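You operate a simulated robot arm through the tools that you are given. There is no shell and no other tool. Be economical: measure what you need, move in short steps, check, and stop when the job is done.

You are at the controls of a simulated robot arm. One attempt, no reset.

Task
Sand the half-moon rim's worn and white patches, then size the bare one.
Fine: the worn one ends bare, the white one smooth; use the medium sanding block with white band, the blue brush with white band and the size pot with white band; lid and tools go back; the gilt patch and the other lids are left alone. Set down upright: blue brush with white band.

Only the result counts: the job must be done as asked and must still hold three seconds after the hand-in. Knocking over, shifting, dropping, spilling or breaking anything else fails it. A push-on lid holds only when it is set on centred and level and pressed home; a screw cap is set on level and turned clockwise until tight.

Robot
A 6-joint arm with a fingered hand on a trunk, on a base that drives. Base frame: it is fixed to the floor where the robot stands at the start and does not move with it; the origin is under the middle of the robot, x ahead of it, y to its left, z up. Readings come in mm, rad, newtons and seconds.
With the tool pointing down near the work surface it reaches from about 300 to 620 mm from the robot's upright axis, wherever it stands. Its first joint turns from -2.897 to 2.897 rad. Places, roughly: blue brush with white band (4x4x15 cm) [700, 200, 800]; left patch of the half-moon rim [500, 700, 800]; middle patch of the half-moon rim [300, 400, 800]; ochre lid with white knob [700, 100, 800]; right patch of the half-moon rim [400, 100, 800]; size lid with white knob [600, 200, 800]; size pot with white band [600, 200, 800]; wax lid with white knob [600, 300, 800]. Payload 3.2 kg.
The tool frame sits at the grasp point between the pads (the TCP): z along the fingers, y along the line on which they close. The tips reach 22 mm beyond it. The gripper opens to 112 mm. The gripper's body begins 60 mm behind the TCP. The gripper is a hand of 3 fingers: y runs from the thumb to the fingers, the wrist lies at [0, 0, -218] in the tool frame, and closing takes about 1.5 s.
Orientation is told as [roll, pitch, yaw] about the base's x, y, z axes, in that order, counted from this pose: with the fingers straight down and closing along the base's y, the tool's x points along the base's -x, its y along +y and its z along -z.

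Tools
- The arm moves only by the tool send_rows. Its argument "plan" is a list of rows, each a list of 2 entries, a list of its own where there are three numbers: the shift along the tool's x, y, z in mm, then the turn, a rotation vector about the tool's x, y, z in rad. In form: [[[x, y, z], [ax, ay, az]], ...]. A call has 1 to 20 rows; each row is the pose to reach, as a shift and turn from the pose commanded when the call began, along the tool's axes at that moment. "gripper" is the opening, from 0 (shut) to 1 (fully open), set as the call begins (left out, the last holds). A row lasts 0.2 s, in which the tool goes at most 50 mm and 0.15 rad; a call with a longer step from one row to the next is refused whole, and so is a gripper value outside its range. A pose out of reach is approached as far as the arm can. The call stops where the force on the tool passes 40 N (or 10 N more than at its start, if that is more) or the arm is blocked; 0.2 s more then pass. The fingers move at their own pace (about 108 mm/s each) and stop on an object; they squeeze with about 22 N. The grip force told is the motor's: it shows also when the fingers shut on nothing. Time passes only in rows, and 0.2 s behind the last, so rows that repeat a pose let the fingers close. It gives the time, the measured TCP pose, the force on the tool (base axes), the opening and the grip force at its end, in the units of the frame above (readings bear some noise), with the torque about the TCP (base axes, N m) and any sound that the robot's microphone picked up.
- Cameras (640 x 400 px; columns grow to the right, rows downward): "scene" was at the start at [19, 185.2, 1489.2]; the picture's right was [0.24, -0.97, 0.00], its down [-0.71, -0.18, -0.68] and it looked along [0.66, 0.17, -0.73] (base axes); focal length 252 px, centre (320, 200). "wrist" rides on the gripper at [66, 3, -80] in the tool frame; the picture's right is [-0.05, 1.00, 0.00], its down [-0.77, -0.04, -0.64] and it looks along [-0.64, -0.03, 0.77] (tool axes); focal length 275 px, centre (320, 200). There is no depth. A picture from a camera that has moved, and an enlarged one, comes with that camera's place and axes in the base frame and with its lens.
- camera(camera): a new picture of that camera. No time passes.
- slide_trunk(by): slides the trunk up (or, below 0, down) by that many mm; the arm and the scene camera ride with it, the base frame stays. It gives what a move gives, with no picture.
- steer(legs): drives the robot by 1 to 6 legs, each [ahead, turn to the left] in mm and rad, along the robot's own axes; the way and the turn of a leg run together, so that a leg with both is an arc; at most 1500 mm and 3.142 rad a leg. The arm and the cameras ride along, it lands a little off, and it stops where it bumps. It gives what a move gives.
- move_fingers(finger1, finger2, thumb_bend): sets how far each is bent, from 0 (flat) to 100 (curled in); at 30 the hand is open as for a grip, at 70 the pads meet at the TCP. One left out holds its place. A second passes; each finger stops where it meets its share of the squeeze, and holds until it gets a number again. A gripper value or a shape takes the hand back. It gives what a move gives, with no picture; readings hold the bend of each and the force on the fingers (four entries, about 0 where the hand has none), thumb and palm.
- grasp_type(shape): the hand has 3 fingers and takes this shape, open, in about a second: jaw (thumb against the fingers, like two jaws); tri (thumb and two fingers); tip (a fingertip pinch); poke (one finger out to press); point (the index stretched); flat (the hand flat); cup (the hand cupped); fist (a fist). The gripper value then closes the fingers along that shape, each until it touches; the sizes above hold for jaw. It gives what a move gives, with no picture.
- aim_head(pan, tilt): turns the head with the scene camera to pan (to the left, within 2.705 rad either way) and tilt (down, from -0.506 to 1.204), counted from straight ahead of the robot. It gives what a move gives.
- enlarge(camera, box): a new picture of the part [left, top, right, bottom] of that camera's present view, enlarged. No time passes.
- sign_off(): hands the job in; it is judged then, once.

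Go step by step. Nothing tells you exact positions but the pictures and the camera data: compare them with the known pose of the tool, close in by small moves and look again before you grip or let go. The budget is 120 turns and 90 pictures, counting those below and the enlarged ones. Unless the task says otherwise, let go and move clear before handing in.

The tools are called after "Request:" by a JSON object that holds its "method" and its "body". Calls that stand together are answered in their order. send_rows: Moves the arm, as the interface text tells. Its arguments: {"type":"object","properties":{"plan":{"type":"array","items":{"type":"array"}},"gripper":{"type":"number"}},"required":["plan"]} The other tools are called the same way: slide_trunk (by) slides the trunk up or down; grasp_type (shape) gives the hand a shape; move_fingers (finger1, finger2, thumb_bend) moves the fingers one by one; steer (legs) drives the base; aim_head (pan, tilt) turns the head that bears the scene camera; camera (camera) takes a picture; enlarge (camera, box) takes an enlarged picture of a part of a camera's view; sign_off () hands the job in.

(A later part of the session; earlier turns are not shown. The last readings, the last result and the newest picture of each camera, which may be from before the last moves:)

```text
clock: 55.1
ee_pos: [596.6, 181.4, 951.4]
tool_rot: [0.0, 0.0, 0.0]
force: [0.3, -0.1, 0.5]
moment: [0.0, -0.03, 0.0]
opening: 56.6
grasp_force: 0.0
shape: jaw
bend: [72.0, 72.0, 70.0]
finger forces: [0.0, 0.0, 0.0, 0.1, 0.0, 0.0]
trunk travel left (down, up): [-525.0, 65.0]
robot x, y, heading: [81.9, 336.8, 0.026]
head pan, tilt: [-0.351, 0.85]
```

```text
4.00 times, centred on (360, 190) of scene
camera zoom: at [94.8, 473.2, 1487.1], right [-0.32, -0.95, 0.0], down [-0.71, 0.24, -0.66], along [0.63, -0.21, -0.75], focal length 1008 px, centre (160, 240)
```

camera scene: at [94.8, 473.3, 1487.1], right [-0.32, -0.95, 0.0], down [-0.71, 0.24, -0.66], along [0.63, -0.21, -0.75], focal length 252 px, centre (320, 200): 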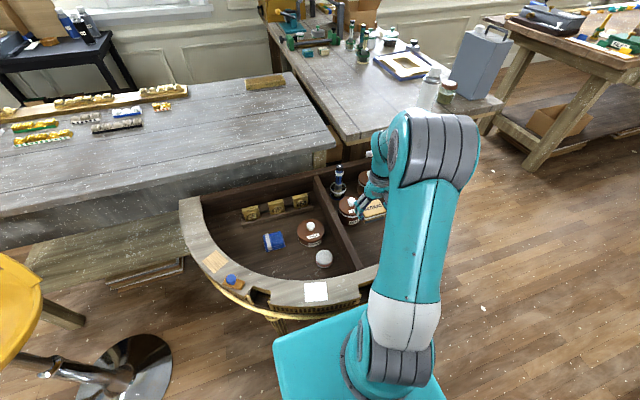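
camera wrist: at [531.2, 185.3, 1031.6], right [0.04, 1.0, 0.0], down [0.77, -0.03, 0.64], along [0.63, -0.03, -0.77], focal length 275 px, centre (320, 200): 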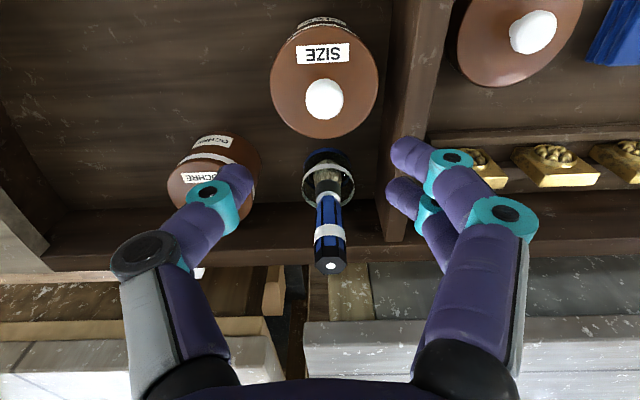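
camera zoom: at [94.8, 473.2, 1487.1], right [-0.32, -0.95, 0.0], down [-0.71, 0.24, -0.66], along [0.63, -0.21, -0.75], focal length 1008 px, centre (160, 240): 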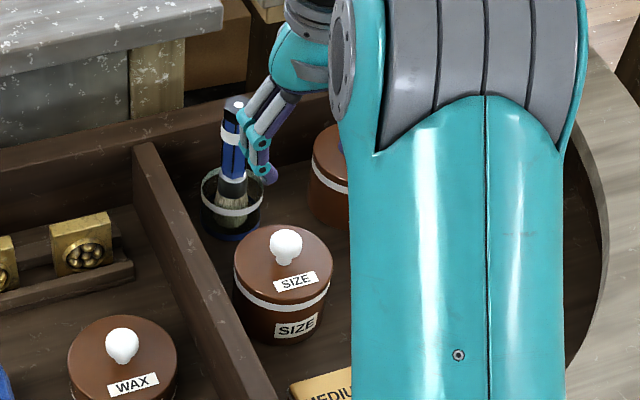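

Triangulation puts the size knob centre at (603,185,825) with the lid top near 800. I'll lower the open fingers around the knob and check before closing.

Request:
{"method": "send_rows", "body": {"plan": [[[-6, 3, 30], [0, 0, 0]], [[-6, 3, 60], [0, 0, 0]], [[-6, 3, 85], [0, 0, 0]], [[-6, 3, 105], [0, 0, 0]], [[-6, 3, 105], [0, 0, 0]]]}}

Request:
{"method": "camera", "body": {"camera": "wrist"}}

Request:
{"method": "enlarge", "body": {"camera": "scene", "box": [310, 150, 420, 230]}}

```text
clock: 56.3
ee_pos: [600.1, 186.6, 846.7]
tool_rot: [-0.002, 0.0, 0.002]
force: [-0.6, -0.5, 0.0]
moment: [0.03, -0.02, 0.02]
opening: 56.9
grasp_force: 0.0
shape: jaw
bend: [72.0, 72.0, 70.0]
finger forces: [0.0, 0.0, 0.0, 0.0, 0.1, 0.0]
trunk travel left (down, up): [-525.0, 65.0]
robot x, y, heading: [81.0, 332.4, 0.026]
head pan, tilt: [-0.351, 0.85]
```

```text
54 pictures are left
camera wrist: at [535.3, 189.1, 925.7], right [0.04, 1.0, 0.0], down [0.77, -0.03, 0.64], along [0.64, -0.03, -0.77], focal length 275 px, centre (320, 200)
```

wrist: 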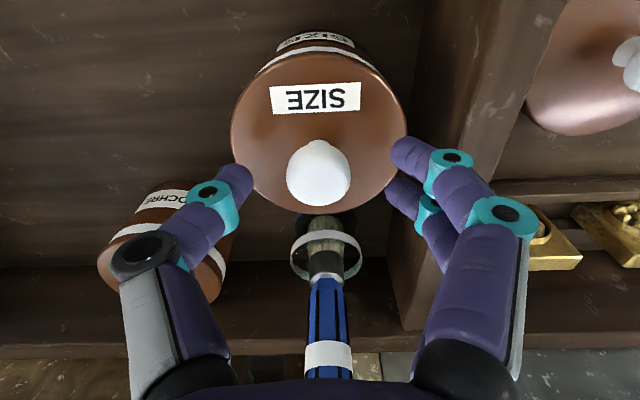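

```text
5.00 times, centred on (365, 190) of scene
camera zoom: at [94.8, 473.2, 1487.1], right [-0.32, -0.95, 0.0], down [-0.71, 0.24, -0.66], along [0.63, -0.21, -0.75], focal length 1260 px, centre (95, 250)
```

zoom: 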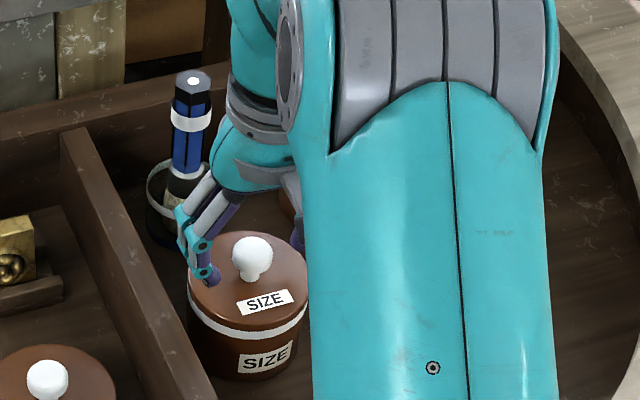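

The knob is centred between the fingers. I'll lower 20 mm and close on it, without lifting yet.

Request:
{"method": "send_rows", "body": {"plan": [[[-2, -1, 8], [0, 0, 0]], [[-2, -1, 15], [0, 0, 0]], [[-2, -1, 19], [0, 0, 0]], [[-2, -1, 19], [0, 0, 0]]]}}

Request:
{"method": "camera", "body": {"camera": "wrist"}}

```text
clock: 57.3
ee_pos: [602.8, 186.7, 827.2]
tool_rot: [0.0, -0.003, 0.001]
force: [2.7, -0.2, 11.5]
moment: [0.45, 0.0, -0.05]
opening: 56.3
grasp_force: 0.1
shape: jaw
bend: [73.0, 73.0, 70.0]
finger forces: [6.0, 5.6, 0.0, 0.0, 0.1, 0.0]
trunk travel left (down, up): [-525.0, 65.0]
robot x, y, heading: [82.6, 332.4, 0.026]
head pan, tilt: [-0.351, 0.85]
```

```text
52 pictures are left
camera wrist: at [537.3, 190.0, 907.5], right [0.05, 1.0, 0.0], down [0.77, -0.03, 0.64], along [0.64, -0.03, -0.77], focal length 275 px, centre (320, 200)
```

wrist: 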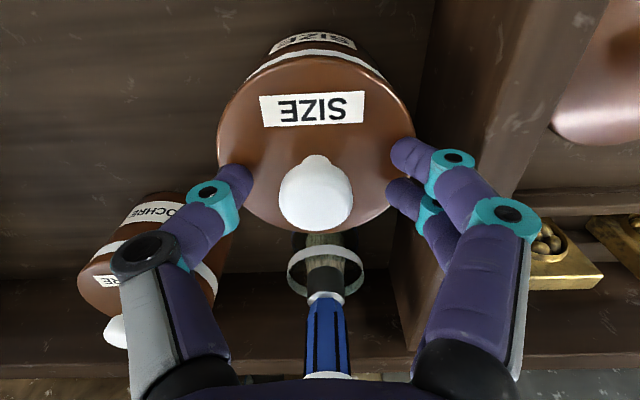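

The fingertips touch the lid top (z≈805). I'll rise 3 mm and close on the knob.

Request:
{"method": "send_rows", "body": {"plan": [[[0, -1, -3], [0, 0, 0]], [[0, -1, -3], [0, 0, 0]], [[0, -1, -3], [0, 0, 0]], [[0, -1, -3], [0, 0, 0]], [[0, -1, -3], [0, 0, 0]], [[0, -1, -3], [0, 0, 0]], [[0, -1, -3], [0, 0, 0]]], "gripper": 0}}

Request:
{"method": "camera", "body": {"camera": "wrist"}}

```text
clock: 58.9
ee_pos: [603.7, 186.2, 829.0]
tool_rot: [0.001, 0.0, 0.001]
force: [0.2, 1.0, -0.5]
moment: [0.0, -0.01, 0.01]
opening: 14.6
grasp_force: 21.8
shape: jaw
bend: [75.0, 75.0, 73.0]
finger forces: [10.6, 14.2, 0.0, 0.1, 22.4, 0.0]
trunk travel left (down, up): [-525.0, 65.0]
robot x, y, heading: [85.5, 337.8, 0.025]
head pan, tilt: [-0.351, 0.85]
heard: snap
```

```text
51 pictures are left
camera wrist: at [537.6, 189.6, 909.3], right [0.05, 1.0, 0.0], down [0.77, -0.03, 0.64], along [0.64, -0.03, -0.77], focal length 275 px, centre (320, 200)
```

wrist: 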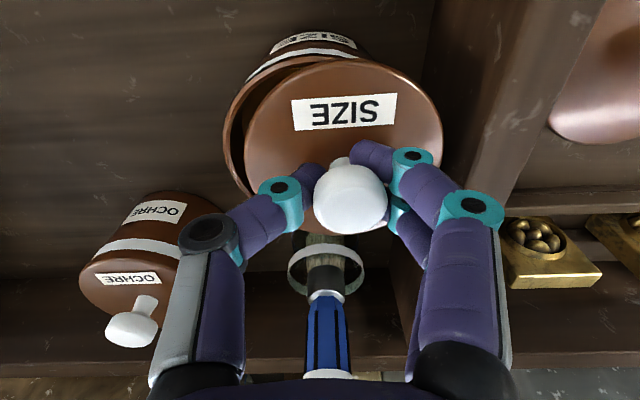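

The lid snapped off early as the fingers closed on the knob's stem, and it's held. I'll lift it straight up and look.

Request:
{"method": "send_rows", "body": {"plan": [[[0, 0, -10], [0, 0, 0]], [[0, 0, -30], [0, 0, 0]], [[0, 0, -60], [0, 0, 0]], [[0, 0, -90], [0, 0, 0]], [[0, 0, -90], [0, 0, 0]]]}}

Request:
{"method": "camera", "body": {"camera": "wrist"}}

Request:
{"method": "enlarge", "body": {"camera": "scene", "box": [300, 130, 420, 230]}}

```text
clock: 60.1
ee_pos: [604.4, 186.0, 918.9]
tool_rot: [0.001, -0.002, 0.003]
force: [0.4, -0.1, 0.8]
moment: [-0.02, 0.0, -0.01]
opening: 14.7
grasp_force: 22.6
shape: jaw
bend: [75.0, 75.0, 73.0]
finger forces: [10.6, 16.2, 0.0, 0.0, 22.6, 0.1]
trunk travel left (down, up): [-525.0, 65.0]
robot x, y, heading: [81.5, 334.1, 0.026]
head pan, tilt: [-0.351, 0.85]
```

```text
50 pictures are left
camera wrist: at [538.1, 190.3, 999.3], right [0.05, 1.0, 0.0], down [0.77, -0.03, 0.64], along [0.64, -0.03, -0.77], focal length 275 px, centre (320, 200)
```

wrist: 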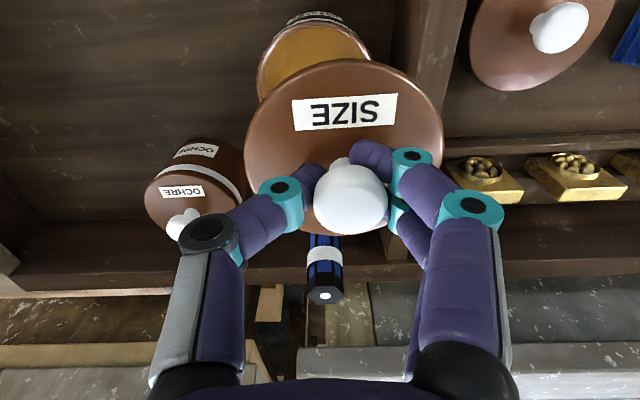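

```text
4.00 times, centred on (360, 180) of scene
camera zoom: at [94.8, 473.2, 1487.0], right [-0.32, -0.95, 0.0], down [-0.71, 0.24, -0.66], along [0.63, -0.21, -0.75], focal length 1008 px, centre (160, 280)
```

zoom: 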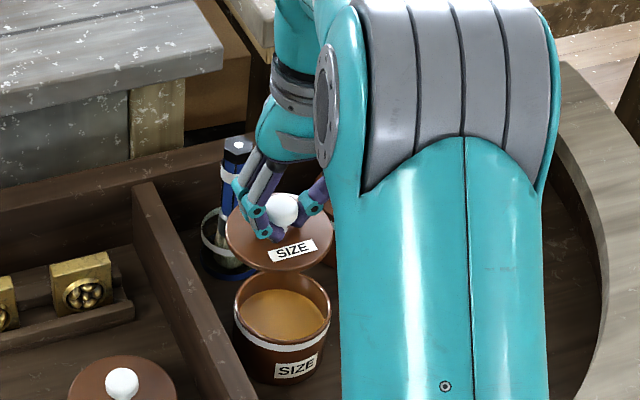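

The lid is level in the fingers and the pot stayed put with the size visible. I'll carry the lid to the free floor near (520,80).

Request:
{"method": "send_rows", "body": {"plan": [[[20, -28, 0], [0, 0, 0]], [[42, -58, 0], [0, 0, 0]], [[63, -88, 0], [0, 0, 0]], [[84, -117, 10], [0, 0, 0]], [[84, -117, 50], [0, 0, 0]], [[84, -117, 80], [0, 0, 0]], [[84, -117, 80], [0, 0, 0]]]}}

Request:
{"method": "camera", "body": {"camera": "wrist"}}

```text
clock: 61.7
ee_pos: [519.7, 69.3, 837.3]
tool_rot: [-0.001, 0.0, 0.002]
force: [-0.4, -0.9, 0.2]
moment: [0.0, 0.02, 0.01]
opening: 14.3
grasp_force: 21.8
shape: jaw
bend: [75.0, 75.0, 73.0]
finger forces: [11.2, 15.0, 0.1, 0.1, 23.4, 0.1]
trunk travel left (down, up): [-525.0, 65.0]
robot x, y, heading: [84.8, 334.1, 0.028]
head pan, tilt: [-0.351, 0.85]
```

```text
48 pictures are left
camera wrist: at [452.9, 72.1, 917.5], right [0.05, 1.0, 0.0], down [0.77, -0.03, 0.64], along [0.64, -0.03, -0.77], focal length 275 px, centre (320, 200)
```

wrist: 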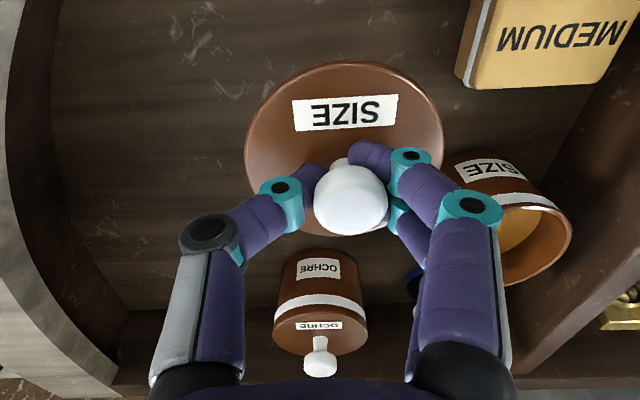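

The spot is clear. I'll lower carefully until contact.

Request:
{"method": "send_rows", "body": {"plan": [[[0, 0, 20], [0, 0, 0]], [[0, 0, 40], [0, 0, 0]], [[0, 0, 50], [0, 0, 0]], [[0, 0, 53], [0, 0, 0]], [[0, 0, 56], [0, 0, 0]], [[0, 0, 59], [0, 0, 0]]]}}

```text
clock: 63.1
ee_pos: [520.8, 68.3, 780.4]
tool_rot: [0.0, 0.0, 0.001]
force: [0.3, -0.3, 0.1]
moment: [-0.01, 0.03, 0.03]
opening: 14.5
grasp_force: 22.5
shape: jaw
bend: [75.0, 75.0, 73.0]
finger forces: [11.5, 15.5, 0.0, 0.0, 23.7, 0.1]
trunk travel left (down, up): [-525.0, 65.0]
robot x, y, heading: [82.8, 331.6, 0.028]
head pan, tilt: [-0.351, 0.85]
```

Request:
{"method": "send_rows", "body": {"plan": [[[0, 0, 2], [0, 0, 0]], [[0, 0, 4], [0, 0, 0]], [[0, 0, 6], [0, 0, 0]], [[0, 0, 8], [0, 0, 0]], [[0, 0, 8], [0, 0, 0]]]}}

```text
clock: 64.3
ee_pos: [520.8, 68.4, 773.1]
tool_rot: [0.0, 0.0, 0.001]
force: [-0.8, 0.1, -0.9]
moment: [0.0, 0.0, -0.04]
opening: 14.2
grasp_force: 22.1
shape: jaw
bend: [75.0, 75.0, 73.0]
finger forces: [11.6, 15.6, 0.0, 0.0, 23.7, 0.0]
trunk travel left (down, up): [-525.0, 65.0]
robot x, y, heading: [84.4, 332.5, 0.027]
head pan, tilt: [-0.351, 0.85]
```

Request:
{"method": "send_rows", "body": {"plan": [[[0, 0, 1.5], [0, 0, 0]], [[0, 0, 3], [0, 0, 0]], [[0, 0, 4], [0, 0, 0]], [[0, 0, 4], [0, 0, 0]]]}}

Request:
{"method": "camera", "body": {"camera": "wrist"}}

```text
clock: 65.3
ee_pos: [519.1, 68.0, 769.2]
tool_rot: [-0.001, 0.001, 0.003]
force: [-0.5, -1.2, -0.3]
moment: [0.0, 0.02, -0.04]
opening: 14.3
grasp_force: 22.0
shape: jaw
bend: [75.0, 75.0, 73.0]
finger forces: [11.6, 15.8, 0.1, 0.0, 23.7, 0.0]
trunk travel left (down, up): [-525.0, 65.0]
robot x, y, heading: [81.7, 331.4, 0.028]
head pan, tilt: [-0.351, 0.85]
```

```text
47 pictures are left
camera wrist: at [454.0, 71.2, 848.5], right [0.05, 1.0, 0.0], down [0.77, -0.03, 0.64], along [0.64, -0.03, -0.77], focal length 275 px, centre (320, 200)
```

wrist: 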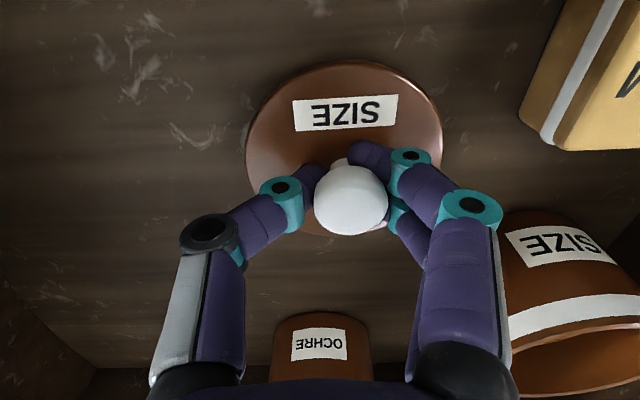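

Not touching yet, so I'll keep lowering in millimetre steps.

Request:
{"method": "send_rows", "body": {"plan": [[[0, 0, 1], [0, 0, 0]], [[0, 0, 2], [0, 0, 0]], [[0, 0, 3], [0, 0, 0]], [[0, 0, 4], [0, 0, 0]], [[0, 0, 4], [0, 0, 0]]]}}

```text
clock: 66.5
ee_pos: [520.0, 68.4, 763.8]
tool_rot: [-0.001, -0.001, 0.0]
force: [0.1, -0.7, -0.4]
moment: [0.03, -0.01, 0.01]
opening: 14.3
grasp_force: 22.3
shape: jaw
bend: [75.0, 75.0, 73.0]
finger forces: [11.6, 15.8, 0.1, 0.0, 23.7, 0.0]
trunk travel left (down, up): [-525.0, 65.0]
robot x, y, heading: [81.7, 333.7, 0.028]
head pan, tilt: [-0.351, 0.85]
```

Request:
{"method": "send_rows", "body": {"plan": [[[0, 0, 1], [0, 0, 0]], [[0, 0, 2], [0, 0, 0]], [[0, 0, 3], [0, 0, 0]], [[0, 0, 3], [0, 0, 0]]]}}

```text
clock: 67.5
ee_pos: [518.7, 69.2, 762.2]
tool_rot: [0.0, 0.0, 0.001]
force: [-0.3, 0.1, 0.4]
moment: [0.0, 0.01, 0.0]
opening: 14.3
grasp_force: 22.0
shape: jaw
bend: [75.0, 75.0, 73.0]
finger forces: [11.6, 15.9, 0.0, 0.0, 23.8, 0.0]
trunk travel left (down, up): [-525.0, 65.0]
robot x, y, heading: [83.6, 330.8, 0.028]
head pan, tilt: [-0.351, 0.85]
```

Request:
{"method": "send_rows", "body": {"plan": [[[0, 0, 1], [0, 0, 0]], [[0, 0, 2], [0, 0, 0]], [[0, 0, 3], [0, 0, 0]], [[0, 0, 4], [0, 0, 0]], [[0, 0, 5], [0, 0, 0]]]}}

Request:
{"method": "camera", "body": {"camera": "wrist"}}

```text
clock: 68.7
ee_pos: [520.2, 69.1, 758.3]
tool_rot: [-0.003, -0.004, 0.004]
force: [-0.4, 0.2, 26.4]
moment: [0.45, 0.01, 0.0]
opening: 14.8
grasp_force: 22.1
shape: jaw
bend: [76.0, 76.0, 73.0]
finger forces: [16.2, 21.3, 0.1, 0.0, 34.9, 0.1]
trunk travel left (down, up): [-525.0, 65.0]
robot x, y, heading: [84.7, 332.9, 0.025]
head pan, tilt: [-0.351, 0.85]
```

```text
46 pictures are left
camera wrist: at [453.0, 72.1, 838.6], right [0.05, 1.0, 0.0], down [0.77, -0.03, 0.64], along [0.64, -0.03, -0.77], focal length 275 px, centre (320, 200)
```

wrist: 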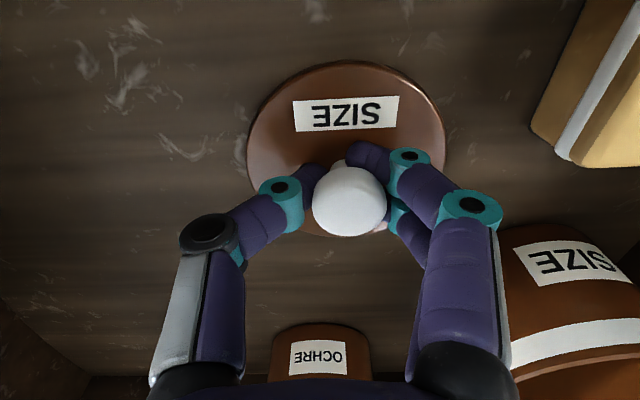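

The lid is down on the floor. I'll ease off, open and rise.

Request:
{"method": "send_rows", "body": {"plan": [[[0, 0, -4], [0, 0, 0]], [[0, 0, -4], [0, 0, 0]], [[0, 0, -4], [0, 0, 0]], [[0, 0, -4], [0, 0, 0]], [[0, 0, -10], [0, 0, 0]], [[0, 0, -30], [0, 0, 0]], [[0, 0, -70], [0, 0, 0]], [[0, 0, -110], [0, 0, 0]], [[0, 0, -150], [0, 0, 0]], [[0, 0, -150], [0, 0, 0]]], "gripper": 0.5}}

Request:
{"method": "camera", "body": {"camera": "wrist"}}

```text
clock: 70.9
ee_pos: [521.0, 68.4, 905.3]
tool_rot: [0.0, 0.002, 0.002]
force: [-0.7, -0.3, -0.2]
moment: [0.03, 0.01, 0.0]
opening: 55.2
grasp_force: 0.2
shape: jaw
bend: [73.0, 73.0, 70.0]
finger forces: [0.0, 0.0, 0.0, 0.1, 0.1, 0.1]
trunk travel left (down, up): [-525.0, 65.0]
robot x, y, heading: [85.1, 330.9, 0.026]
head pan, tilt: [-0.351, 0.85]
```

```text
45 pictures are left
camera wrist: at [455.3, 72.0, 985.6], right [0.05, 1.0, 0.0], down [0.77, -0.04, 0.64], along [0.64, -0.03, -0.77], focal length 275 px, centre (320, 200)
```

wrist: 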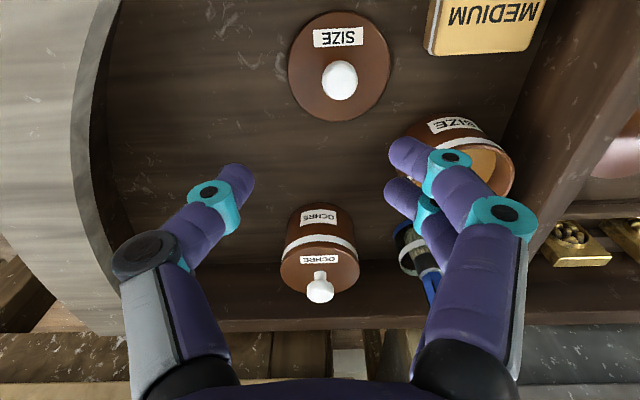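

The lid rests knob-up on the floor. The brush stands near (724,186), top at z≈885, which is too far from here, so I'll raise the arm and drive to about (130,262).

Request:
{"method": "send_rows", "body": {"plan": [[[10, 10, -35], [0, 0, 0]], [[25, 20, -70], [0, 0, 0]], [[50, 35, -100], [0, 0, 0]], [[70, 50, -110], [0, 0, 0]], [[70, 50, -110], [0, 0, 0]]]}}

Request:
{"method": "steer", "body": {"legs": [[0, 1.544], [-71, 0], [0, -1.571], [47, 0]]}}

Request:
{"method": "camera", "body": {"camera": "scene"}}

```text
clock: 72.1
ee_pos: [450.8, 118.8, 1014.5]
tool_rot: [0.001, 0.001, 0.002]
force: [0.0, 0.4, 0.0]
moment: [0.01, -0.01, 0.03]
opening: 55.6
grasp_force: 0.1
shape: jaw
bend: [73.0, 73.0, 70.0]
finger forces: [0.0, 0.0, 0.0, 0.1, 0.0, 0.0]
trunk travel left (down, up): [-525.0, 65.0]
robot x, y, heading: [80.7, 331.9, 0.029]
head pan, tilt: [-0.351, 0.85]
```

```text
clock: 81.2
ee_pos: [469.7, 22.2, 1018.6]
tool_rot: [0.001, -0.01, -0.066]
force: [0.6, -0.3, -0.7]
moment: [0.0, 0.05, -0.01]
opening: 55.6
grasp_force: 0.0
shape: jaw
bend: [73.0, 73.0, 70.0]
finger forces: [0.0, 0.0, 0.0, 0.0, 0.0, 0.1]
trunk travel left (down, up): [-525.0, 65.0]
robot x, y, heading: [127.1, 265.0, -0.043]
head pan, tilt: [-0.351, 0.85]
```

```text
44 pictures are left
camera scene: at [122.3, 401.5, 1488.1], right [-0.38, -0.92, -0.01], down [-0.68, 0.29, -0.67], along [0.62, -0.25, -0.74], focal length 252 px, centre (320, 200)
```

scene: 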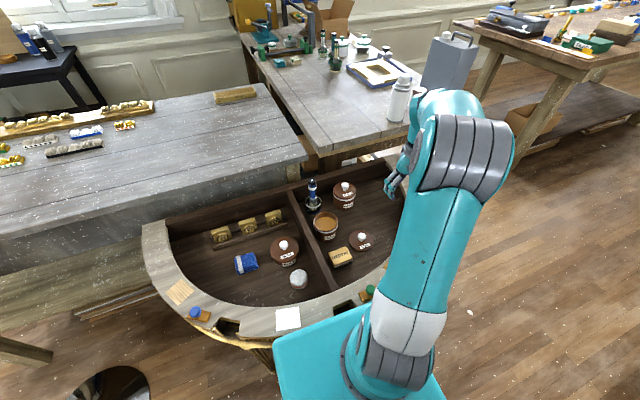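

The reading shows a tiny tilt (pitch −0.01, z up 4 mm), so I want to check whether the base touched the table. I'll zoom in on the rim front.

Request:
{"method": "enlarge", "body": {"camera": "scene", "box": [230, 240, 410, 370]}}

Request:
{"method": "enlarge", "body": {"camera": "scene", "box": [270, 165, 410, 275]}}

```text
3.08 times, centred on (320, 305) of scene
camera zoom: at [122.3, 401.5, 1488.1], right [-0.38, -0.92, -0.01], down [-0.68, 0.29, -0.67], along [0.62, -0.25, -0.74], focal length 776 px, centre (320, -123)
```

zoom: 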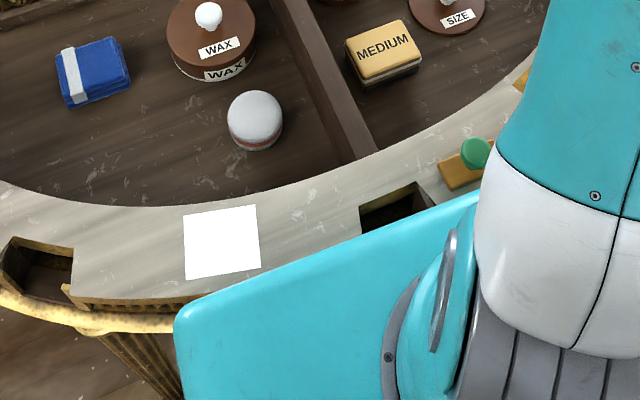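

```text
3.64 times, centred on (340, 220) of scene
camera zoom: at [122.3, 401.5, 1488.1], right [-0.38, -0.92, -0.01], down [-0.68, 0.29, -0.67], along [0.62, -0.25, -0.74], focal length 916 px, centre (247, 127)
```

zoom: 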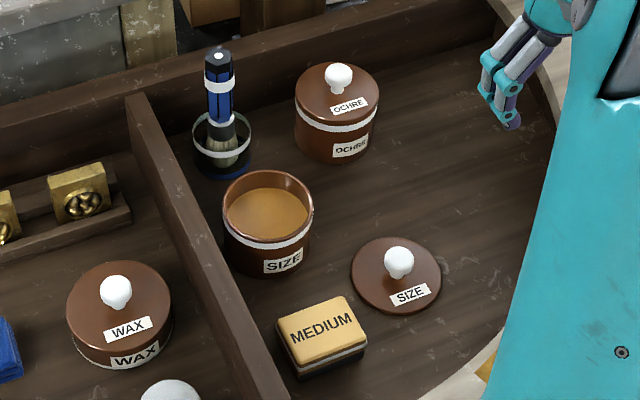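

The teal torso plate looks to be right against the rim edge, which explains the tilt. I'll back off 15 mm and check that the tilt vanishes.

Request:
{"method": "steer", "body": {"legs": [[-15, 0]]}}

Request:
{"method": "enlarge", "body": {"camera": "scene", "box": [230, 240, 410, 370]}}

```text
clock: 81.9
ee_pos: [484.2, 22.7, 1009.4]
tool_rot: [0.002, 0.011, -0.064]
force: [0.0, 0.3, 0.2]
moment: [0.01, -0.02, 0.01]
opening: 55.4
grasp_force: 0.1
shape: jaw
bend: [73.0, 73.0, 70.0]
finger forces: [0.0, 0.1, 0.0, 0.1, 0.1, 0.0]
trunk travel left (down, up): [-525.0, 65.0]
robot x, y, heading: [122.4, 260.7, -0.039]
head pan, tilt: [-0.351, 0.85]
stopped in leg 1: the robot was blocked; the commanded pose is now the measured one
```

```text
3.08 times, centred on (320, 305) of scene
camera zoom: at [127.3, 400.5, 1488.1], right [-0.38, -0.93, 0.0], down [-0.69, 0.28, -0.67], along [0.62, -0.25, -0.74], focal length 776 px, centre (320, -123)
```

zoom: 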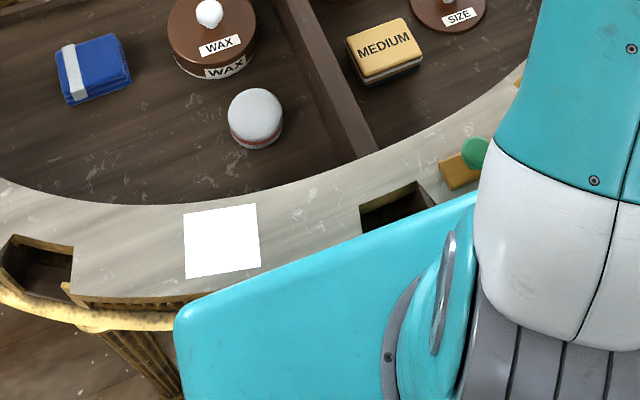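

Reversing was blocked, so something is touching. I'll aim the head steeply down to see the torso and rim before moving further.

Request:
{"method": "aim_head", "body": {"pan": 0.3, "tilt": 1.2}}

Request:
{"method": "camera", "body": {"camera": "scene"}}

```text
clock: 82.9
ee_pos: [484.4, 22.9, 1009.3]
tool_rot: [0.0, 0.011, -0.066]
force: [-0.1, 0.8, 0.2]
moment: [0.0, 0.01, -0.01]
opening: 55.5
grasp_force: 0.1
shape: jaw
bend: [73.0, 73.0, 70.0]
finger forces: [0.0, 0.1, 0.0, 0.1, 0.0, 0.1]
trunk travel left (down, up): [-525.0, 65.0]
robot x, y, heading: [121.4, 260.8, -0.037]
head pan, tilt: [0.3, 1.201]
```

```text
40 pictures are left
camera scene: at [108.5, 445.0, 1463.7], right [0.26, -0.97, 0.0], down [-0.9, -0.24, -0.37], along [0.36, 0.09, -0.93], focal length 252 px, centre (320, 200)
```

scene: 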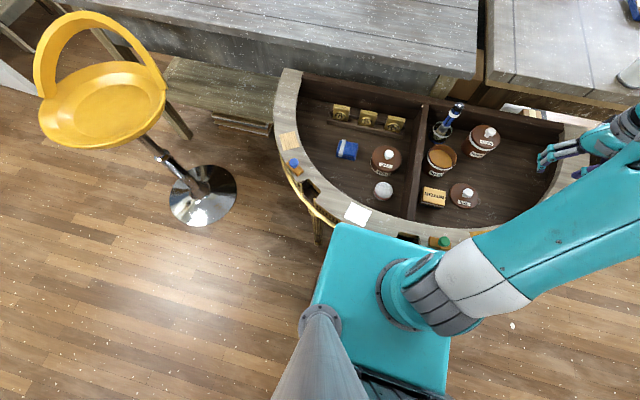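

The arm's mounting box seems to sit right at the rim. I'll bring the wrist camera round to the right side, looking along +y, to see exactly what touches what.

Request:
{"method": "send_rows", "body": {"plan": [[[14, -8, 0], [0, 0, -0.14]], [[29, -16, 0], [0, 0, -0.28]], [[43, -23, 0], [0, 0, -0.42]], [[58, -31, 5], [0, 0, -0.56]], [[72, -39, 10], [0, 0, -0.7]], [[87, -47, 15], [0, 0, -0.84]], [[101, -55, 20], [0, 0, -0.98]], [[116, -62, 25], [0, 0, -1.12]], [[130, -70, 30], [0, 0, -1.26]], [[144, -78, 35], [0, 0, -1.4]], [[159, -86, 40], [0, 0, -1.54]], [[159, -86, 40], [0, 0, -1.63]], [[159, -86, 40], [0, 0, -1.63]]]}}

Request:
{"method": "camera", "body": {"camera": "wrist"}}

```text
clock: 84.9
ee_pos: [363.7, 67.2, 839.5]
tool_rot: [-0.04, 0.112, 1.118]
force: [-17.7, -20.0, 74.5]
moment: [0.22, 1.22, 0.23]
opening: 52.9
grasp_force: 0.0
shape: jaw
bend: [77.0, 80.0, 70.0]
finger forces: [26.5, 30.0, 0.0, 0.0, 20.7, 0.0]
out of reach, approached as far as the arm can: row 3, 4, 5, 6, 7, 8, 9
trunk travel left (down, up): [-525.0, 65.0]
robot x, y, heading: [121.2, 259.2, -0.041]
head pan, tilt: [0.3, 1.201]
stopped in row 9: the force on the tool passed its limit at 128 N (the readings are from after the stop); the commanded pose is now the measured one
```

```text
39 pictures are left
camera wrist: at [332.9, 19.7, 926.5], right [-0.88, 0.47, -0.05], down [0.38, 0.75, 0.55], along [0.29, 0.46, -0.84], focal length 275 px, centre (320, 200)
```

wrist: 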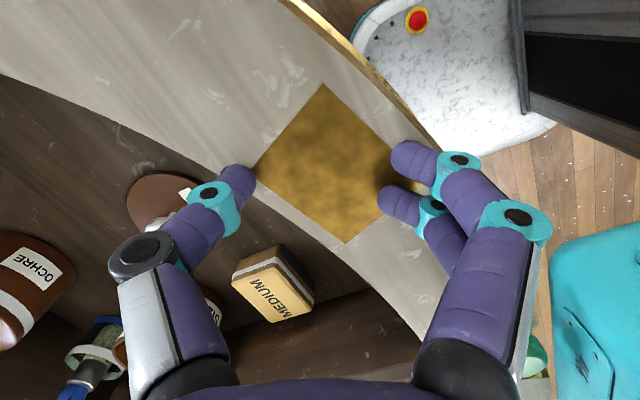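

The path went out of reach and the fingers came down on the rim. I'll lift straight up at once, levelling the hand.

Request:
{"method": "send_rows", "body": {"plan": [[[0, 0, -20], [0, 0, 0]], [[0, 0, -50], [0, 0, 0]], [[0, 0, -90], [0, 0, 0]], [[0, 0, -120], [0, 0, 0]], [[0, 0, -120], [0, 0, 0]]]}}

Request:
{"method": "camera", "body": {"camera": "wrist"}}

```text
clock: 86.1
ee_pos: [376.7, 125.1, 898.7]
tool_rot: [-0.048, 0.133, 1.109]
force: [-0.4, 0.6, -0.2]
moment: [-0.01, 0.0, 0.0]
opening: 55.7
grasp_force: 0.1
shape: jaw
bend: [73.0, 73.0, 70.0]
finger forces: [0.1, 0.0, 0.0, 0.1, 0.0, 0.1]
out of reach, approached as far as the arm can: row 1, 2, 3, 4, 5
trunk travel left (down, up): [-525.0, 65.0]
robot x, y, heading: [124.8, 264.8, -0.039]
head pan, tilt: [0.3, 1.201]
```

```text
38 pictures are left
camera wrist: at [345.1, 78.4, 987.4], right [-0.88, 0.48, -0.05], down [0.38, 0.76, 0.53], along [0.29, 0.44, -0.85], focal length 275 px, centre (320, 200)
```

wrist: 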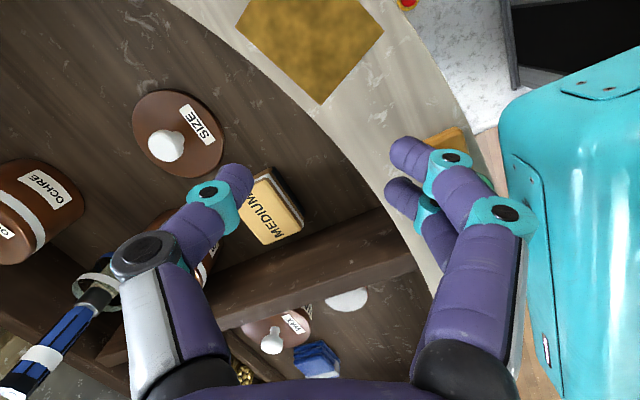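

The box's front face is right at the rim's outer edge, so that is the contact. First I'll level the hand and bring the arm to a comfortable pose.

Request:
{"method": "send_rows", "body": {"plan": [[[-13, -15, -20], [-0.012, -0.033, 0.1]], [[-27, -31, -40], [-0.024, -0.066, 0.2]], [[-40, -47, -60], [-0.036, -0.1, 0.3]], [[-54, -63, -80], [-0.048, -0.133, 0.4]], [[-54, -63, -80], [-0.048, -0.133, 0.4]]]}}

```text
clock: 87.3
ee_pos: [458.9, 156.6, 977.4]
tool_rot: [-0.003, -0.038, 0.724]
force: [-0.3, 0.5, -0.3]
moment: [0.03, 0.0, 0.0]
opening: 55.5
grasp_force: 0.1
shape: jaw
bend: [73.0, 73.0, 70.0]
finger forces: [0.0, 0.1, 0.1, 0.0, 0.1, 0.1]
out of reach, approached as far as the arm can: row 1, 2
trunk travel left (down, up): [-525.0, 65.0]
robot x, y, heading: [119.9, 262.6, -0.04]
head pan, tilt: [0.3, 1.201]
```

Request:
{"method": "send_rows", "body": {"plan": [[[-8, 3, -4], [0, 0.01, 0.14]], [[-16, 7, -8], [0, 0.02, 0.28]], [[-24, 10, -12], [0, 0.03, 0.42]], [[-32, 14, -16], [0, 0.038, 0.56]], [[-41, 17, -20], [0, 0.038, 0.7]], [[-41, 17, -20], [0, 0.038, 0.724]], [[-41, 17, -20], [0, 0.038, 0.724]]]}}

Request:
{"method": "steer", "body": {"legs": [[-10, 0]]}}

```text
clock: 88.9
ee_pos: [475.3, 194.5, 1000.2]
tool_rot: [0.008, 0.005, -0.001]
force: [0.0, -0.2, 0.3]
moment: [-0.01, -0.02, 0.02]
opening: 56.0
grasp_force: 0.1
shape: jaw
bend: [73.0, 73.0, 70.0]
finger forces: [0.0, 0.0, 0.1, 0.0, 0.0, 0.1]
trunk travel left (down, up): [-525.0, 65.0]
robot x, y, heading: [121.6, 260.3, -0.041]
head pan, tilt: [0.3, 1.201]
```

```text
clock: 89.6
ee_pos: [473.5, 194.5, 995.2]
tool_rot: [0.009, 0.016, 0.0]
force: [0.3, 0.3, 0.6]
moment: [-0.03, -0.01, 0.03]
opening: 55.9
grasp_force: 0.1
shape: jaw
bend: [73.0, 73.0, 70.0]
finger forces: [0.0, 0.0, 0.0, 0.0, 0.0, 0.0]
trunk travel left (down, up): [-525.0, 65.0]
robot x, y, heading: [115.7, 261.2, -0.042]
head pan, tilt: [0.3, 1.201]
```

Request:
{"method": "steer", "body": {"legs": [[-8, 0]]}}

Request:
{"method": "camera", "body": {"camera": "scene"}}

```text
clock: 90.3
ee_pos: [465.8, 195.0, 995.2]
tool_rot: [0.009, 0.015, 0.0]
force: [-0.4, 0.6, 0.4]
moment: [-0.02, -0.05, 0.01]
opening: 56.0
grasp_force: 0.1
shape: jaw
bend: [73.0, 73.0, 70.0]
finger forces: [0.0, 0.1, 0.0, 0.1, 0.1, 0.0]
trunk travel left (down, up): [-525.0, 65.0]
robot x, y, heading: [108.0, 266.8, -0.035]
head pan, tilt: [0.3, 1.201]
```

```text
37 pictures are left
camera scene: at [106.8, 445.1, 1463.3], right [0.26, -0.97, 0.0], down [-0.9, -0.24, -0.36], along [0.35, 0.09, -0.93], focal length 252 px, centre (320, 200)
```

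scene: 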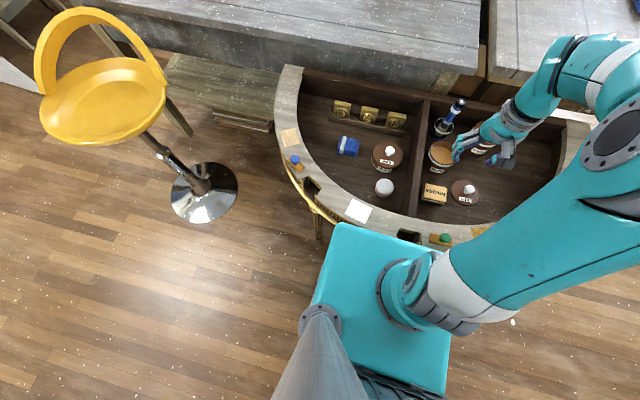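

The robot now moves back freely but reads a lean of 0.015. I'll back off another 40 mm and see whether the lean clears.

Request:
{"method": "steer", "body": {"legs": [[-40, 0]]}}

Request:
{"method": "camera", "body": {"camera": "scene"}}

```text
clock: 91.2
ee_pos: [426.1, 196.5, 996.4]
tool_rot: [0.007, 0.015, 0.0]
force: [-0.5, 0.6, 0.1]
moment: [0.0, -0.01, -0.01]
opening: 55.8
grasp_force: 0.1
shape: jaw
bend: [73.0, 73.0, 70.0]
finger forces: [0.0, 0.0, 0.0, 0.0, 0.1, 0.0]
trunk travel left (down, up): [-525.0, 65.0]
robot x, y, heading: [66.5, 264.9, -0.039]
head pan, tilt: [0.3, 1.201]
```

```text
36 pictures are left
camera scene: at [65.8, 446.7, 1463.3], right [0.26, -0.97, 0.0], down [-0.9, -0.24, -0.36], along [0.35, 0.09, -0.93], focal length 252 px, centre (320, 200)
```

scene: 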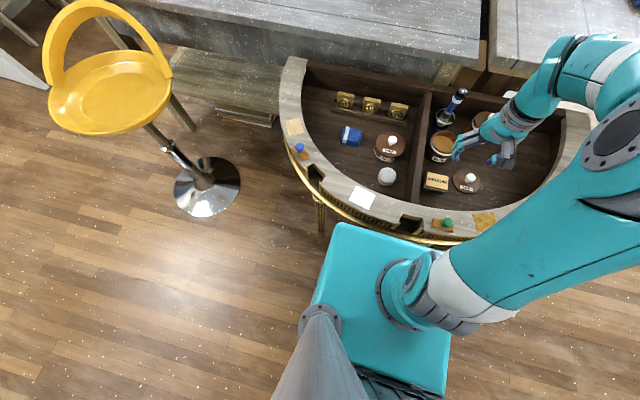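

Backed off fully: the table hasn't moved (bare patch still at (520,648)), and the lean is just in the arm's commanded pose. I'll go to x≈105, clear of the rim, and tilt the hand a bit outward to reach the brush.

Request:
{"method": "steer", "body": {"legs": [[38, 0.039]]}}

Request:
{"method": "aim_head", "body": {"pan": -0.2, "tilt": 0.85}}

```text
clock: 92.1
ee_pos: [466.8, 209.1, 994.0]
tool_rot: [0.009, 0.016, 0.036]
force: [-0.4, -0.1, -0.4]
moment: [-0.01, 0.0, 0.01]
opening: 55.8
grasp_force: 0.2
shape: jaw
bend: [73.0, 73.0, 70.0]
finger forces: [0.1, 0.1, 0.0, 0.1, 0.0, 0.0]
trunk travel left (down, up): [-525.0, 65.0]
robot x, y, heading: [101.8, 261.2, -0.002]
head pan, tilt: [0.3, 1.201]
```

```text
clock: 93.0
ee_pos: [466.7, 209.5, 994.4]
tool_rot: [0.009, 0.015, 0.037]
force: [0.0, 0.3, 1.0]
moment: [-0.02, 0.05, 0.01]
opening: 55.9
grasp_force: 0.1
shape: jaw
bend: [73.0, 73.0, 70.0]
finger forces: [0.1, 0.1, 0.1, 0.1, 0.0, 0.0]
trunk travel left (down, up): [-525.0, 65.0]
robot x, y, heading: [102.0, 265.2, 0.003]
head pan, tilt: [-0.201, 0.85]
```

Now I'll hover short of the brush with yaw −0.1 and the fingers pitched outward 0.25 rad.

Request:
{"method": "send_rows", "body": {"plan": [[[-37, -5, 7], [0.002, -0.045, 0.023]], [[-74, -10, 14], [0.004, -0.09, 0.046]], [[-111, -15, 22], [0.006, -0.135, 0.069]], [[-148, -20, 29], [0.009, -0.18, 0.092]], [[-185, -25, 37], [0.009, -0.225, 0.115]], [[-222, -30, 44], [0.009, -0.265, 0.137]], [[-222, -30, 44], [0.009, -0.265, 0.137]]], "gripper": 0.6}}

Request:
{"method": "camera", "body": {"camera": "wrist"}}

Request:
{"method": "enlarge", "body": {"camera": "scene", "box": [280, 130, 440, 250]}}

```text
clock: 94.6
ee_pos: [689.2, 185.4, 947.5]
tool_rot: [0.016, -0.247, -0.105]
force: [0.3, 0.5, -0.7]
moment: [-0.03, -0.02, 0.03]
opening: 66.7
grasp_force: 0.1
shape: jaw
bend: [71.0, 71.0, 71.0]
finger forces: [0.1, 0.0, 0.1, 0.0, 0.0, 0.1]
trunk travel left (down, up): [-525.0, 65.0]
robot x, y, heading: [97.1, 262.7, -0.004]
head pan, tilt: [-0.201, 0.85]
```

```text
35 pictures are left
camera wrist: at [604.9, 196.5, 1009.4], right [0.14, 0.99, 0.03], down [0.58, -0.11, 0.81], along [0.8, -0.1, -0.59], focal length 275 px, centre (320, 200)
```

wrist: 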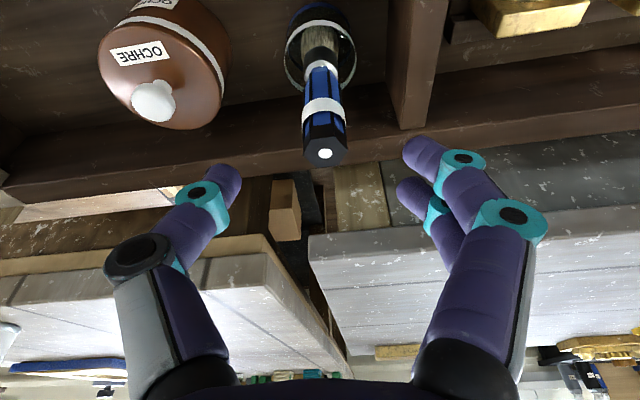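

```text
3.33 times, centred on (360, 190) of scene
camera zoom: at [121.4, 413.6, 1487.0], right [-0.2, -0.98, 0.0], down [-0.74, 0.15, -0.66], along [0.65, -0.13, -0.75], focal length 840 px, centre (187, 233)
```

zoom: 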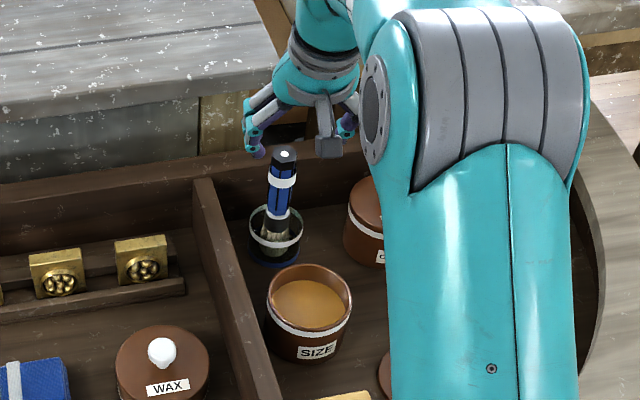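

The brush top is at (725,186,885), leaning slightly away; the handle at z≈853 is at about (722,186). I'll slide down along the tool axis, a bit toward −y to allow for the hand's closing bias.

Request:
{"method": "send_rows", "body": {"plan": [[[-3, -1, 25], [0.008, 0, 0]], [[-5, -2, 50], [0.016, 0, 0]], [[-7, -3, 75], [0.016, 0, 0]], [[-9, -4, 100], [0.016, 0, 0]], [[-9, -4, 100], [0.016, 0, 0]]]}}

Request:
{"method": "camera", "body": {"camera": "wrist"}}

```text
clock: 95.8
ee_pos: [721.9, 180.2, 854.4]
tool_rot: [0.0, -0.246, -0.104]
force: [0.6, -0.7, 1.1]
moment: [-0.03, -0.02, 0.01]
opening: 66.7
grasp_force: 0.0
shape: jaw
bend: [71.0, 71.0, 71.0]
finger forces: [0.1, 0.0, 0.1, 0.1, 0.0, 0.1]
trunk travel left (down, up): [-525.0, 65.0]
robot x, y, heading: [106.9, 265.9, -0.0]
head pan, tilt: [-0.201, 0.85]
```

```text
33 pictures are left
camera wrist: at [637.7, 192.2, 916.1], right [0.15, 0.99, 0.01], down [0.58, -0.1, 0.81], along [0.8, -0.11, -0.59], focal length 275 px, centre (320, 200)
```

wrist: 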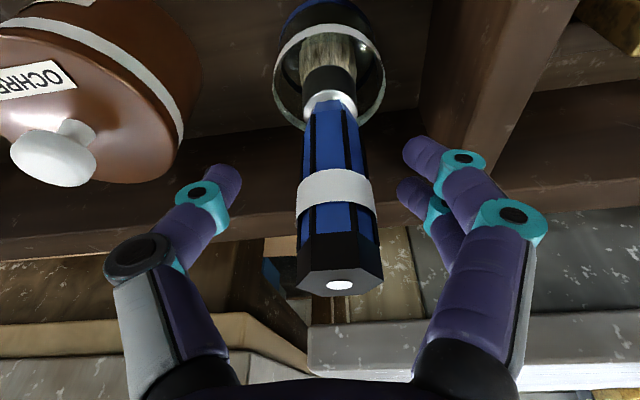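

The handle is well between the fingers. I'll close and check.

Request:
{"method": "send_rows", "body": {"plan": [[[0, 0, 0], [0, 0, 0]], [[0, 0, 0], [0, 0, 0]], [[0, 0, 0], [0, 0, 0]], [[0, 0, 0], [0, 0, 0]], [[0, 0, 0], [0, 0, 0]], [[0, 0, 0], [0, 0, 0]]], "gripper": 0}}

Request:
{"method": "camera", "body": {"camera": "wrist"}}

```text
clock: 97.2
ee_pos: [720.7, 180.1, 855.8]
tool_rot: [-0.001, -0.247, -0.105]
force: [-0.1, -0.7, 0.5]
moment: [0.02, 0.02, 0.0]
opening: 16.2
grasp_force: 22.2
shape: jaw
bend: [73.0, 72.0, 70.0]
finger forces: [10.2, 9.8, 0.0, 0.0, 19.5, 0.0]
trunk travel left (down, up): [-525.0, 65.0]
robot x, y, heading: [103.2, 260.3, 0.001]
head pan, tilt: [-0.201, 0.85]
```

```text
32 pictures are left
camera wrist: at [637.6, 192.2, 916.4], right [0.15, 0.99, 0.01], down [0.58, -0.1, 0.81], along [0.8, -0.11, -0.59], focal length 275 px, centre (320, 200)
```

wrist: 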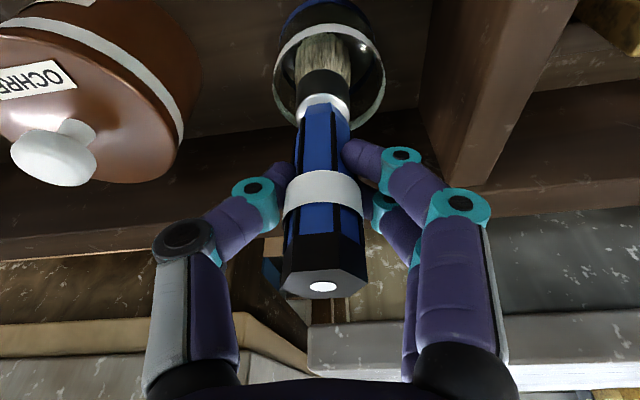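

The brush is gripped and centred. I'll lift it straight up 65 mm out of the jar.

Request:
{"method": "send_rows", "body": {"plan": [[[-2.4, 0, -9.7], [0, 0, 0]], [[-6.1, 0, -24.2], [0, 0, 0]], [[-11, 0, -43.6], [0, 0, 0]], [[-15.9, 0, -63], [0, 0, 0]], [[-15.9, 0, -63], [0, 0, 0]]]}}

Request:
{"method": "enlarge", "body": {"camera": "scene", "box": [280, 130, 440, 250]}}

```text
clock: 98.4
ee_pos: [720.6, 181.7, 917.5]
tool_rot: [-0.001, -0.249, -0.104]
force: [0.3, 0.3, -0.4]
moment: [0.0, -0.02, 0.01]
opening: 16.4
grasp_force: 21.9
shape: jaw
bend: [73.0, 72.0, 70.0]
finger forces: [10.3, 10.2, 0.0, 0.0, 19.5, 0.0]
trunk travel left (down, up): [-525.0, 65.0]
robot x, y, heading: [108.7, 264.4, -0.007]
head pan, tilt: [-0.201, 0.85]
```

```text
3.33 times, centred on (360, 190) of scene
camera zoom: at [121.5, 413.5, 1487.0], right [-0.2, -0.98, 0.0], down [-0.74, 0.15, -0.66], along [0.65, -0.13, -0.75], focal length 840 px, centre (187, 233)
```

zoom: 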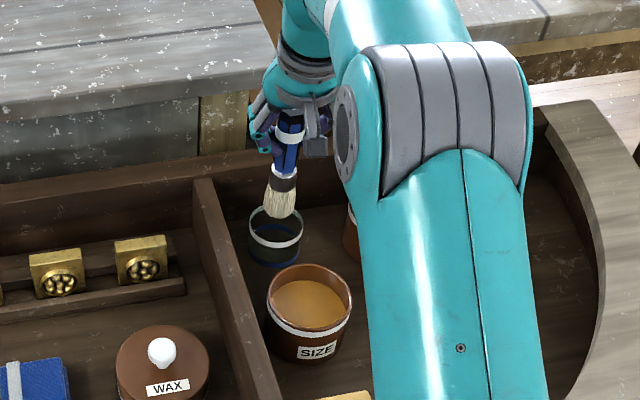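

The brush is out and the jar undisturbed. I'll raise a bit more and carry the brush over the pot.

Request:
{"method": "send_rows", "body": {"plan": [[[-5, 0, -18], [0, 0, 0]], [[0, -1, -34], [0, 0, 0]], [[30, -3, -42], [0, 0, 0]], [[60, -5, -49], [0, 0, 0]], [[89, -6.5, -55], [0, 0, 0]], [[89, -6.5, -55], [0, 0, 0]]]}}

Request:
{"method": "camera", "body": {"camera": "wrist"}}

Request:
{"method": "enlarge", "body": {"camera": "scene", "box": [280, 130, 440, 250]}}

```text
clock: 99.8
ee_pos: [620.4, 185.2, 949.4]
tool_rot: [0.001, -0.247, -0.104]
force: [-0.2, -0.4, -0.7]
moment: [0.03, 0.0, 0.03]
opening: 16.2
grasp_force: 21.6
shape: jaw
bend: [73.0, 72.0, 70.0]
finger forces: [10.5, 10.4, 0.0, 0.1, 19.5, 0.1]
trunk travel left (down, up): [-525.0, 65.0]
robot x, y, heading: [99.4, 263.5, 0.0]
head pan, tilt: [-0.201, 0.85]
```

```text
30 pictures are left
camera wrist: at [537.6, 197.8, 1010.6], right [0.15, 0.99, 0.01], down [0.58, -0.1, 0.81], along [0.8, -0.11, -0.59], focal length 275 px, centre (320, 200)
```

wrist: 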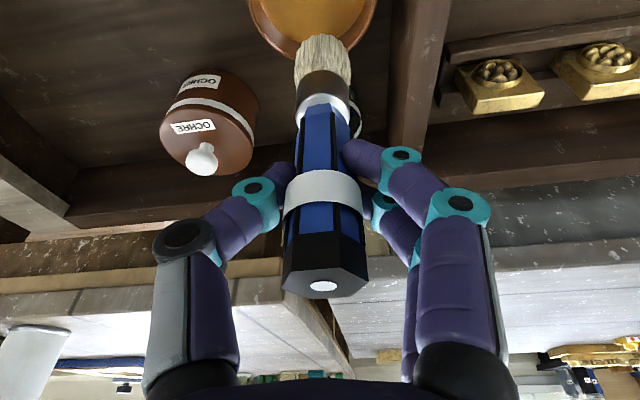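

```text
3.33 times, centred on (360, 190) of scene
camera zoom: at [121.5, 413.5, 1487.0], right [-0.2, -0.98, 0.0], down [-0.74, 0.15, -0.66], along [0.65, -0.13, -0.75], focal length 840 px, centre (187, 233)
```

zoom: 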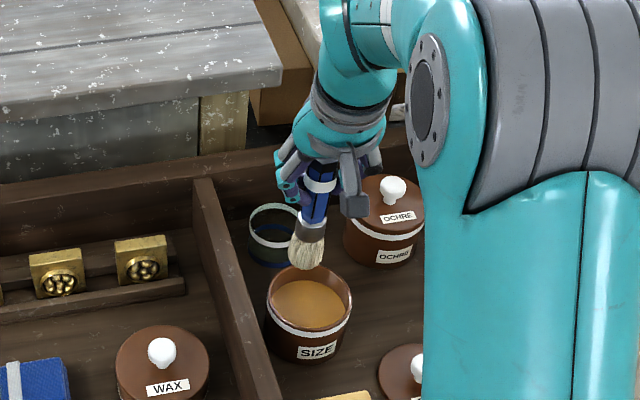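

The tip sits at TCP+(−5,+6,−117). I'll centre it over the pot and dip it to about z 768.

Request:
{"method": "send_rows", "body": {"plan": [[[11.1, -6.2, -2.8], [0, 0, 0]], [[16, -6.2, 16.6], [0, 0, 0]], [[20.9, -6.2, 36], [0, 0, 0]], [[24.5, -6.2, 50.6], [0, 0, 0]], [[26.7, -6.2, 59.3], [0, 0, 0]], [[26.7, -6.2, 59.3], [0, 0, 0]], [[26.7, -6.2, 59.3], [0, 0, 0]]]}}

Request:
{"method": "enlarge", "body": {"camera": "scene", "box": [280, 130, 440, 250]}}

```text
clock: 101.4
ee_pos: [609.4, 180.5, 888.2]
tool_rot: [0.0, -0.255, -0.102]
force: [4.4, -0.3, 32.1]
moment: [0.02, -0.14, -0.03]
opening: 18.5
grasp_force: 22.1
shape: jaw
bend: [74.0, 73.0, 72.0]
finger forces: [14.5, 16.0, 0.0, 0.0, 26.8, 0.0]
trunk travel left (down, up): [-525.0, 65.0]
robot x, y, heading: [100.2, 264.5, -0.002]
head pan, tilt: [-0.201, 0.85]
```

```text
3.33 times, centred on (360, 190) of scene
camera zoom: at [118.7, 414.1, 1487.3], right [-0.2, -0.98, 0.0], down [-0.73, 0.15, -0.66], along [0.65, -0.13, -0.75], focal length 840 px, centre (187, 233)
```

zoom: 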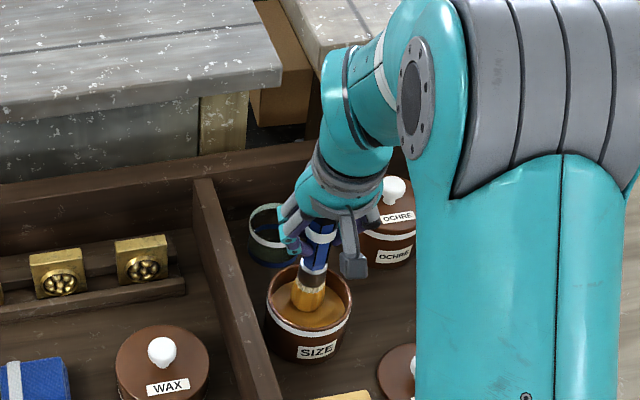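

The bristles are loaded with size (the brush met the solid content). I'll lift straight out and check the grip.

Request:
{"method": "send_rows", "body": {"plan": [[[-1.7, 0, -6.8], [0, 0, 0]], [[-7.3, 0, -29], [0, 0, 0]], [[-14.7, 0, -58], [0, 0, 0]], [[-24.5, 0, -97], [0, 0, 0]], [[-24.5, 0, -97], [0, 0, 0]]]}}

Request:
{"method": "camera", "body": {"camera": "wrist"}}

```text
clock: 102.6
ee_pos: [610.0, 180.0, 985.8]
tool_rot: [0.0, -0.247, -0.104]
force: [0.2, 0.1, -0.4]
moment: [-0.06, 0.03, 0.01]
opening: 17.3
grasp_force: 22.6
shape: jaw
bend: [73.0, 73.0, 71.0]
finger forces: [11.4, 11.4, 0.0, 0.0, 20.3, 0.0]
trunk travel left (down, up): [-525.0, 65.0]
robot x, y, heading: [103.3, 264.2, -0.004]
head pan, tilt: [-0.201, 0.85]
```

```text
27 pictures are left
camera wrist: at [526.4, 192.7, 1047.4], right [0.15, 0.99, 0.01], down [0.58, -0.1, 0.81], along [0.8, -0.11, -0.59], focal length 275 px, centre (320, 200)
```

wrist: 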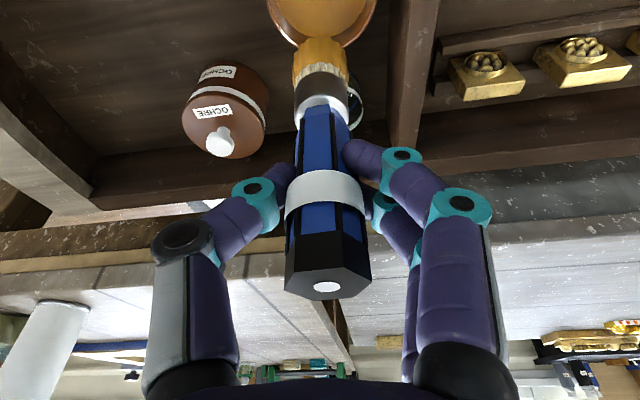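

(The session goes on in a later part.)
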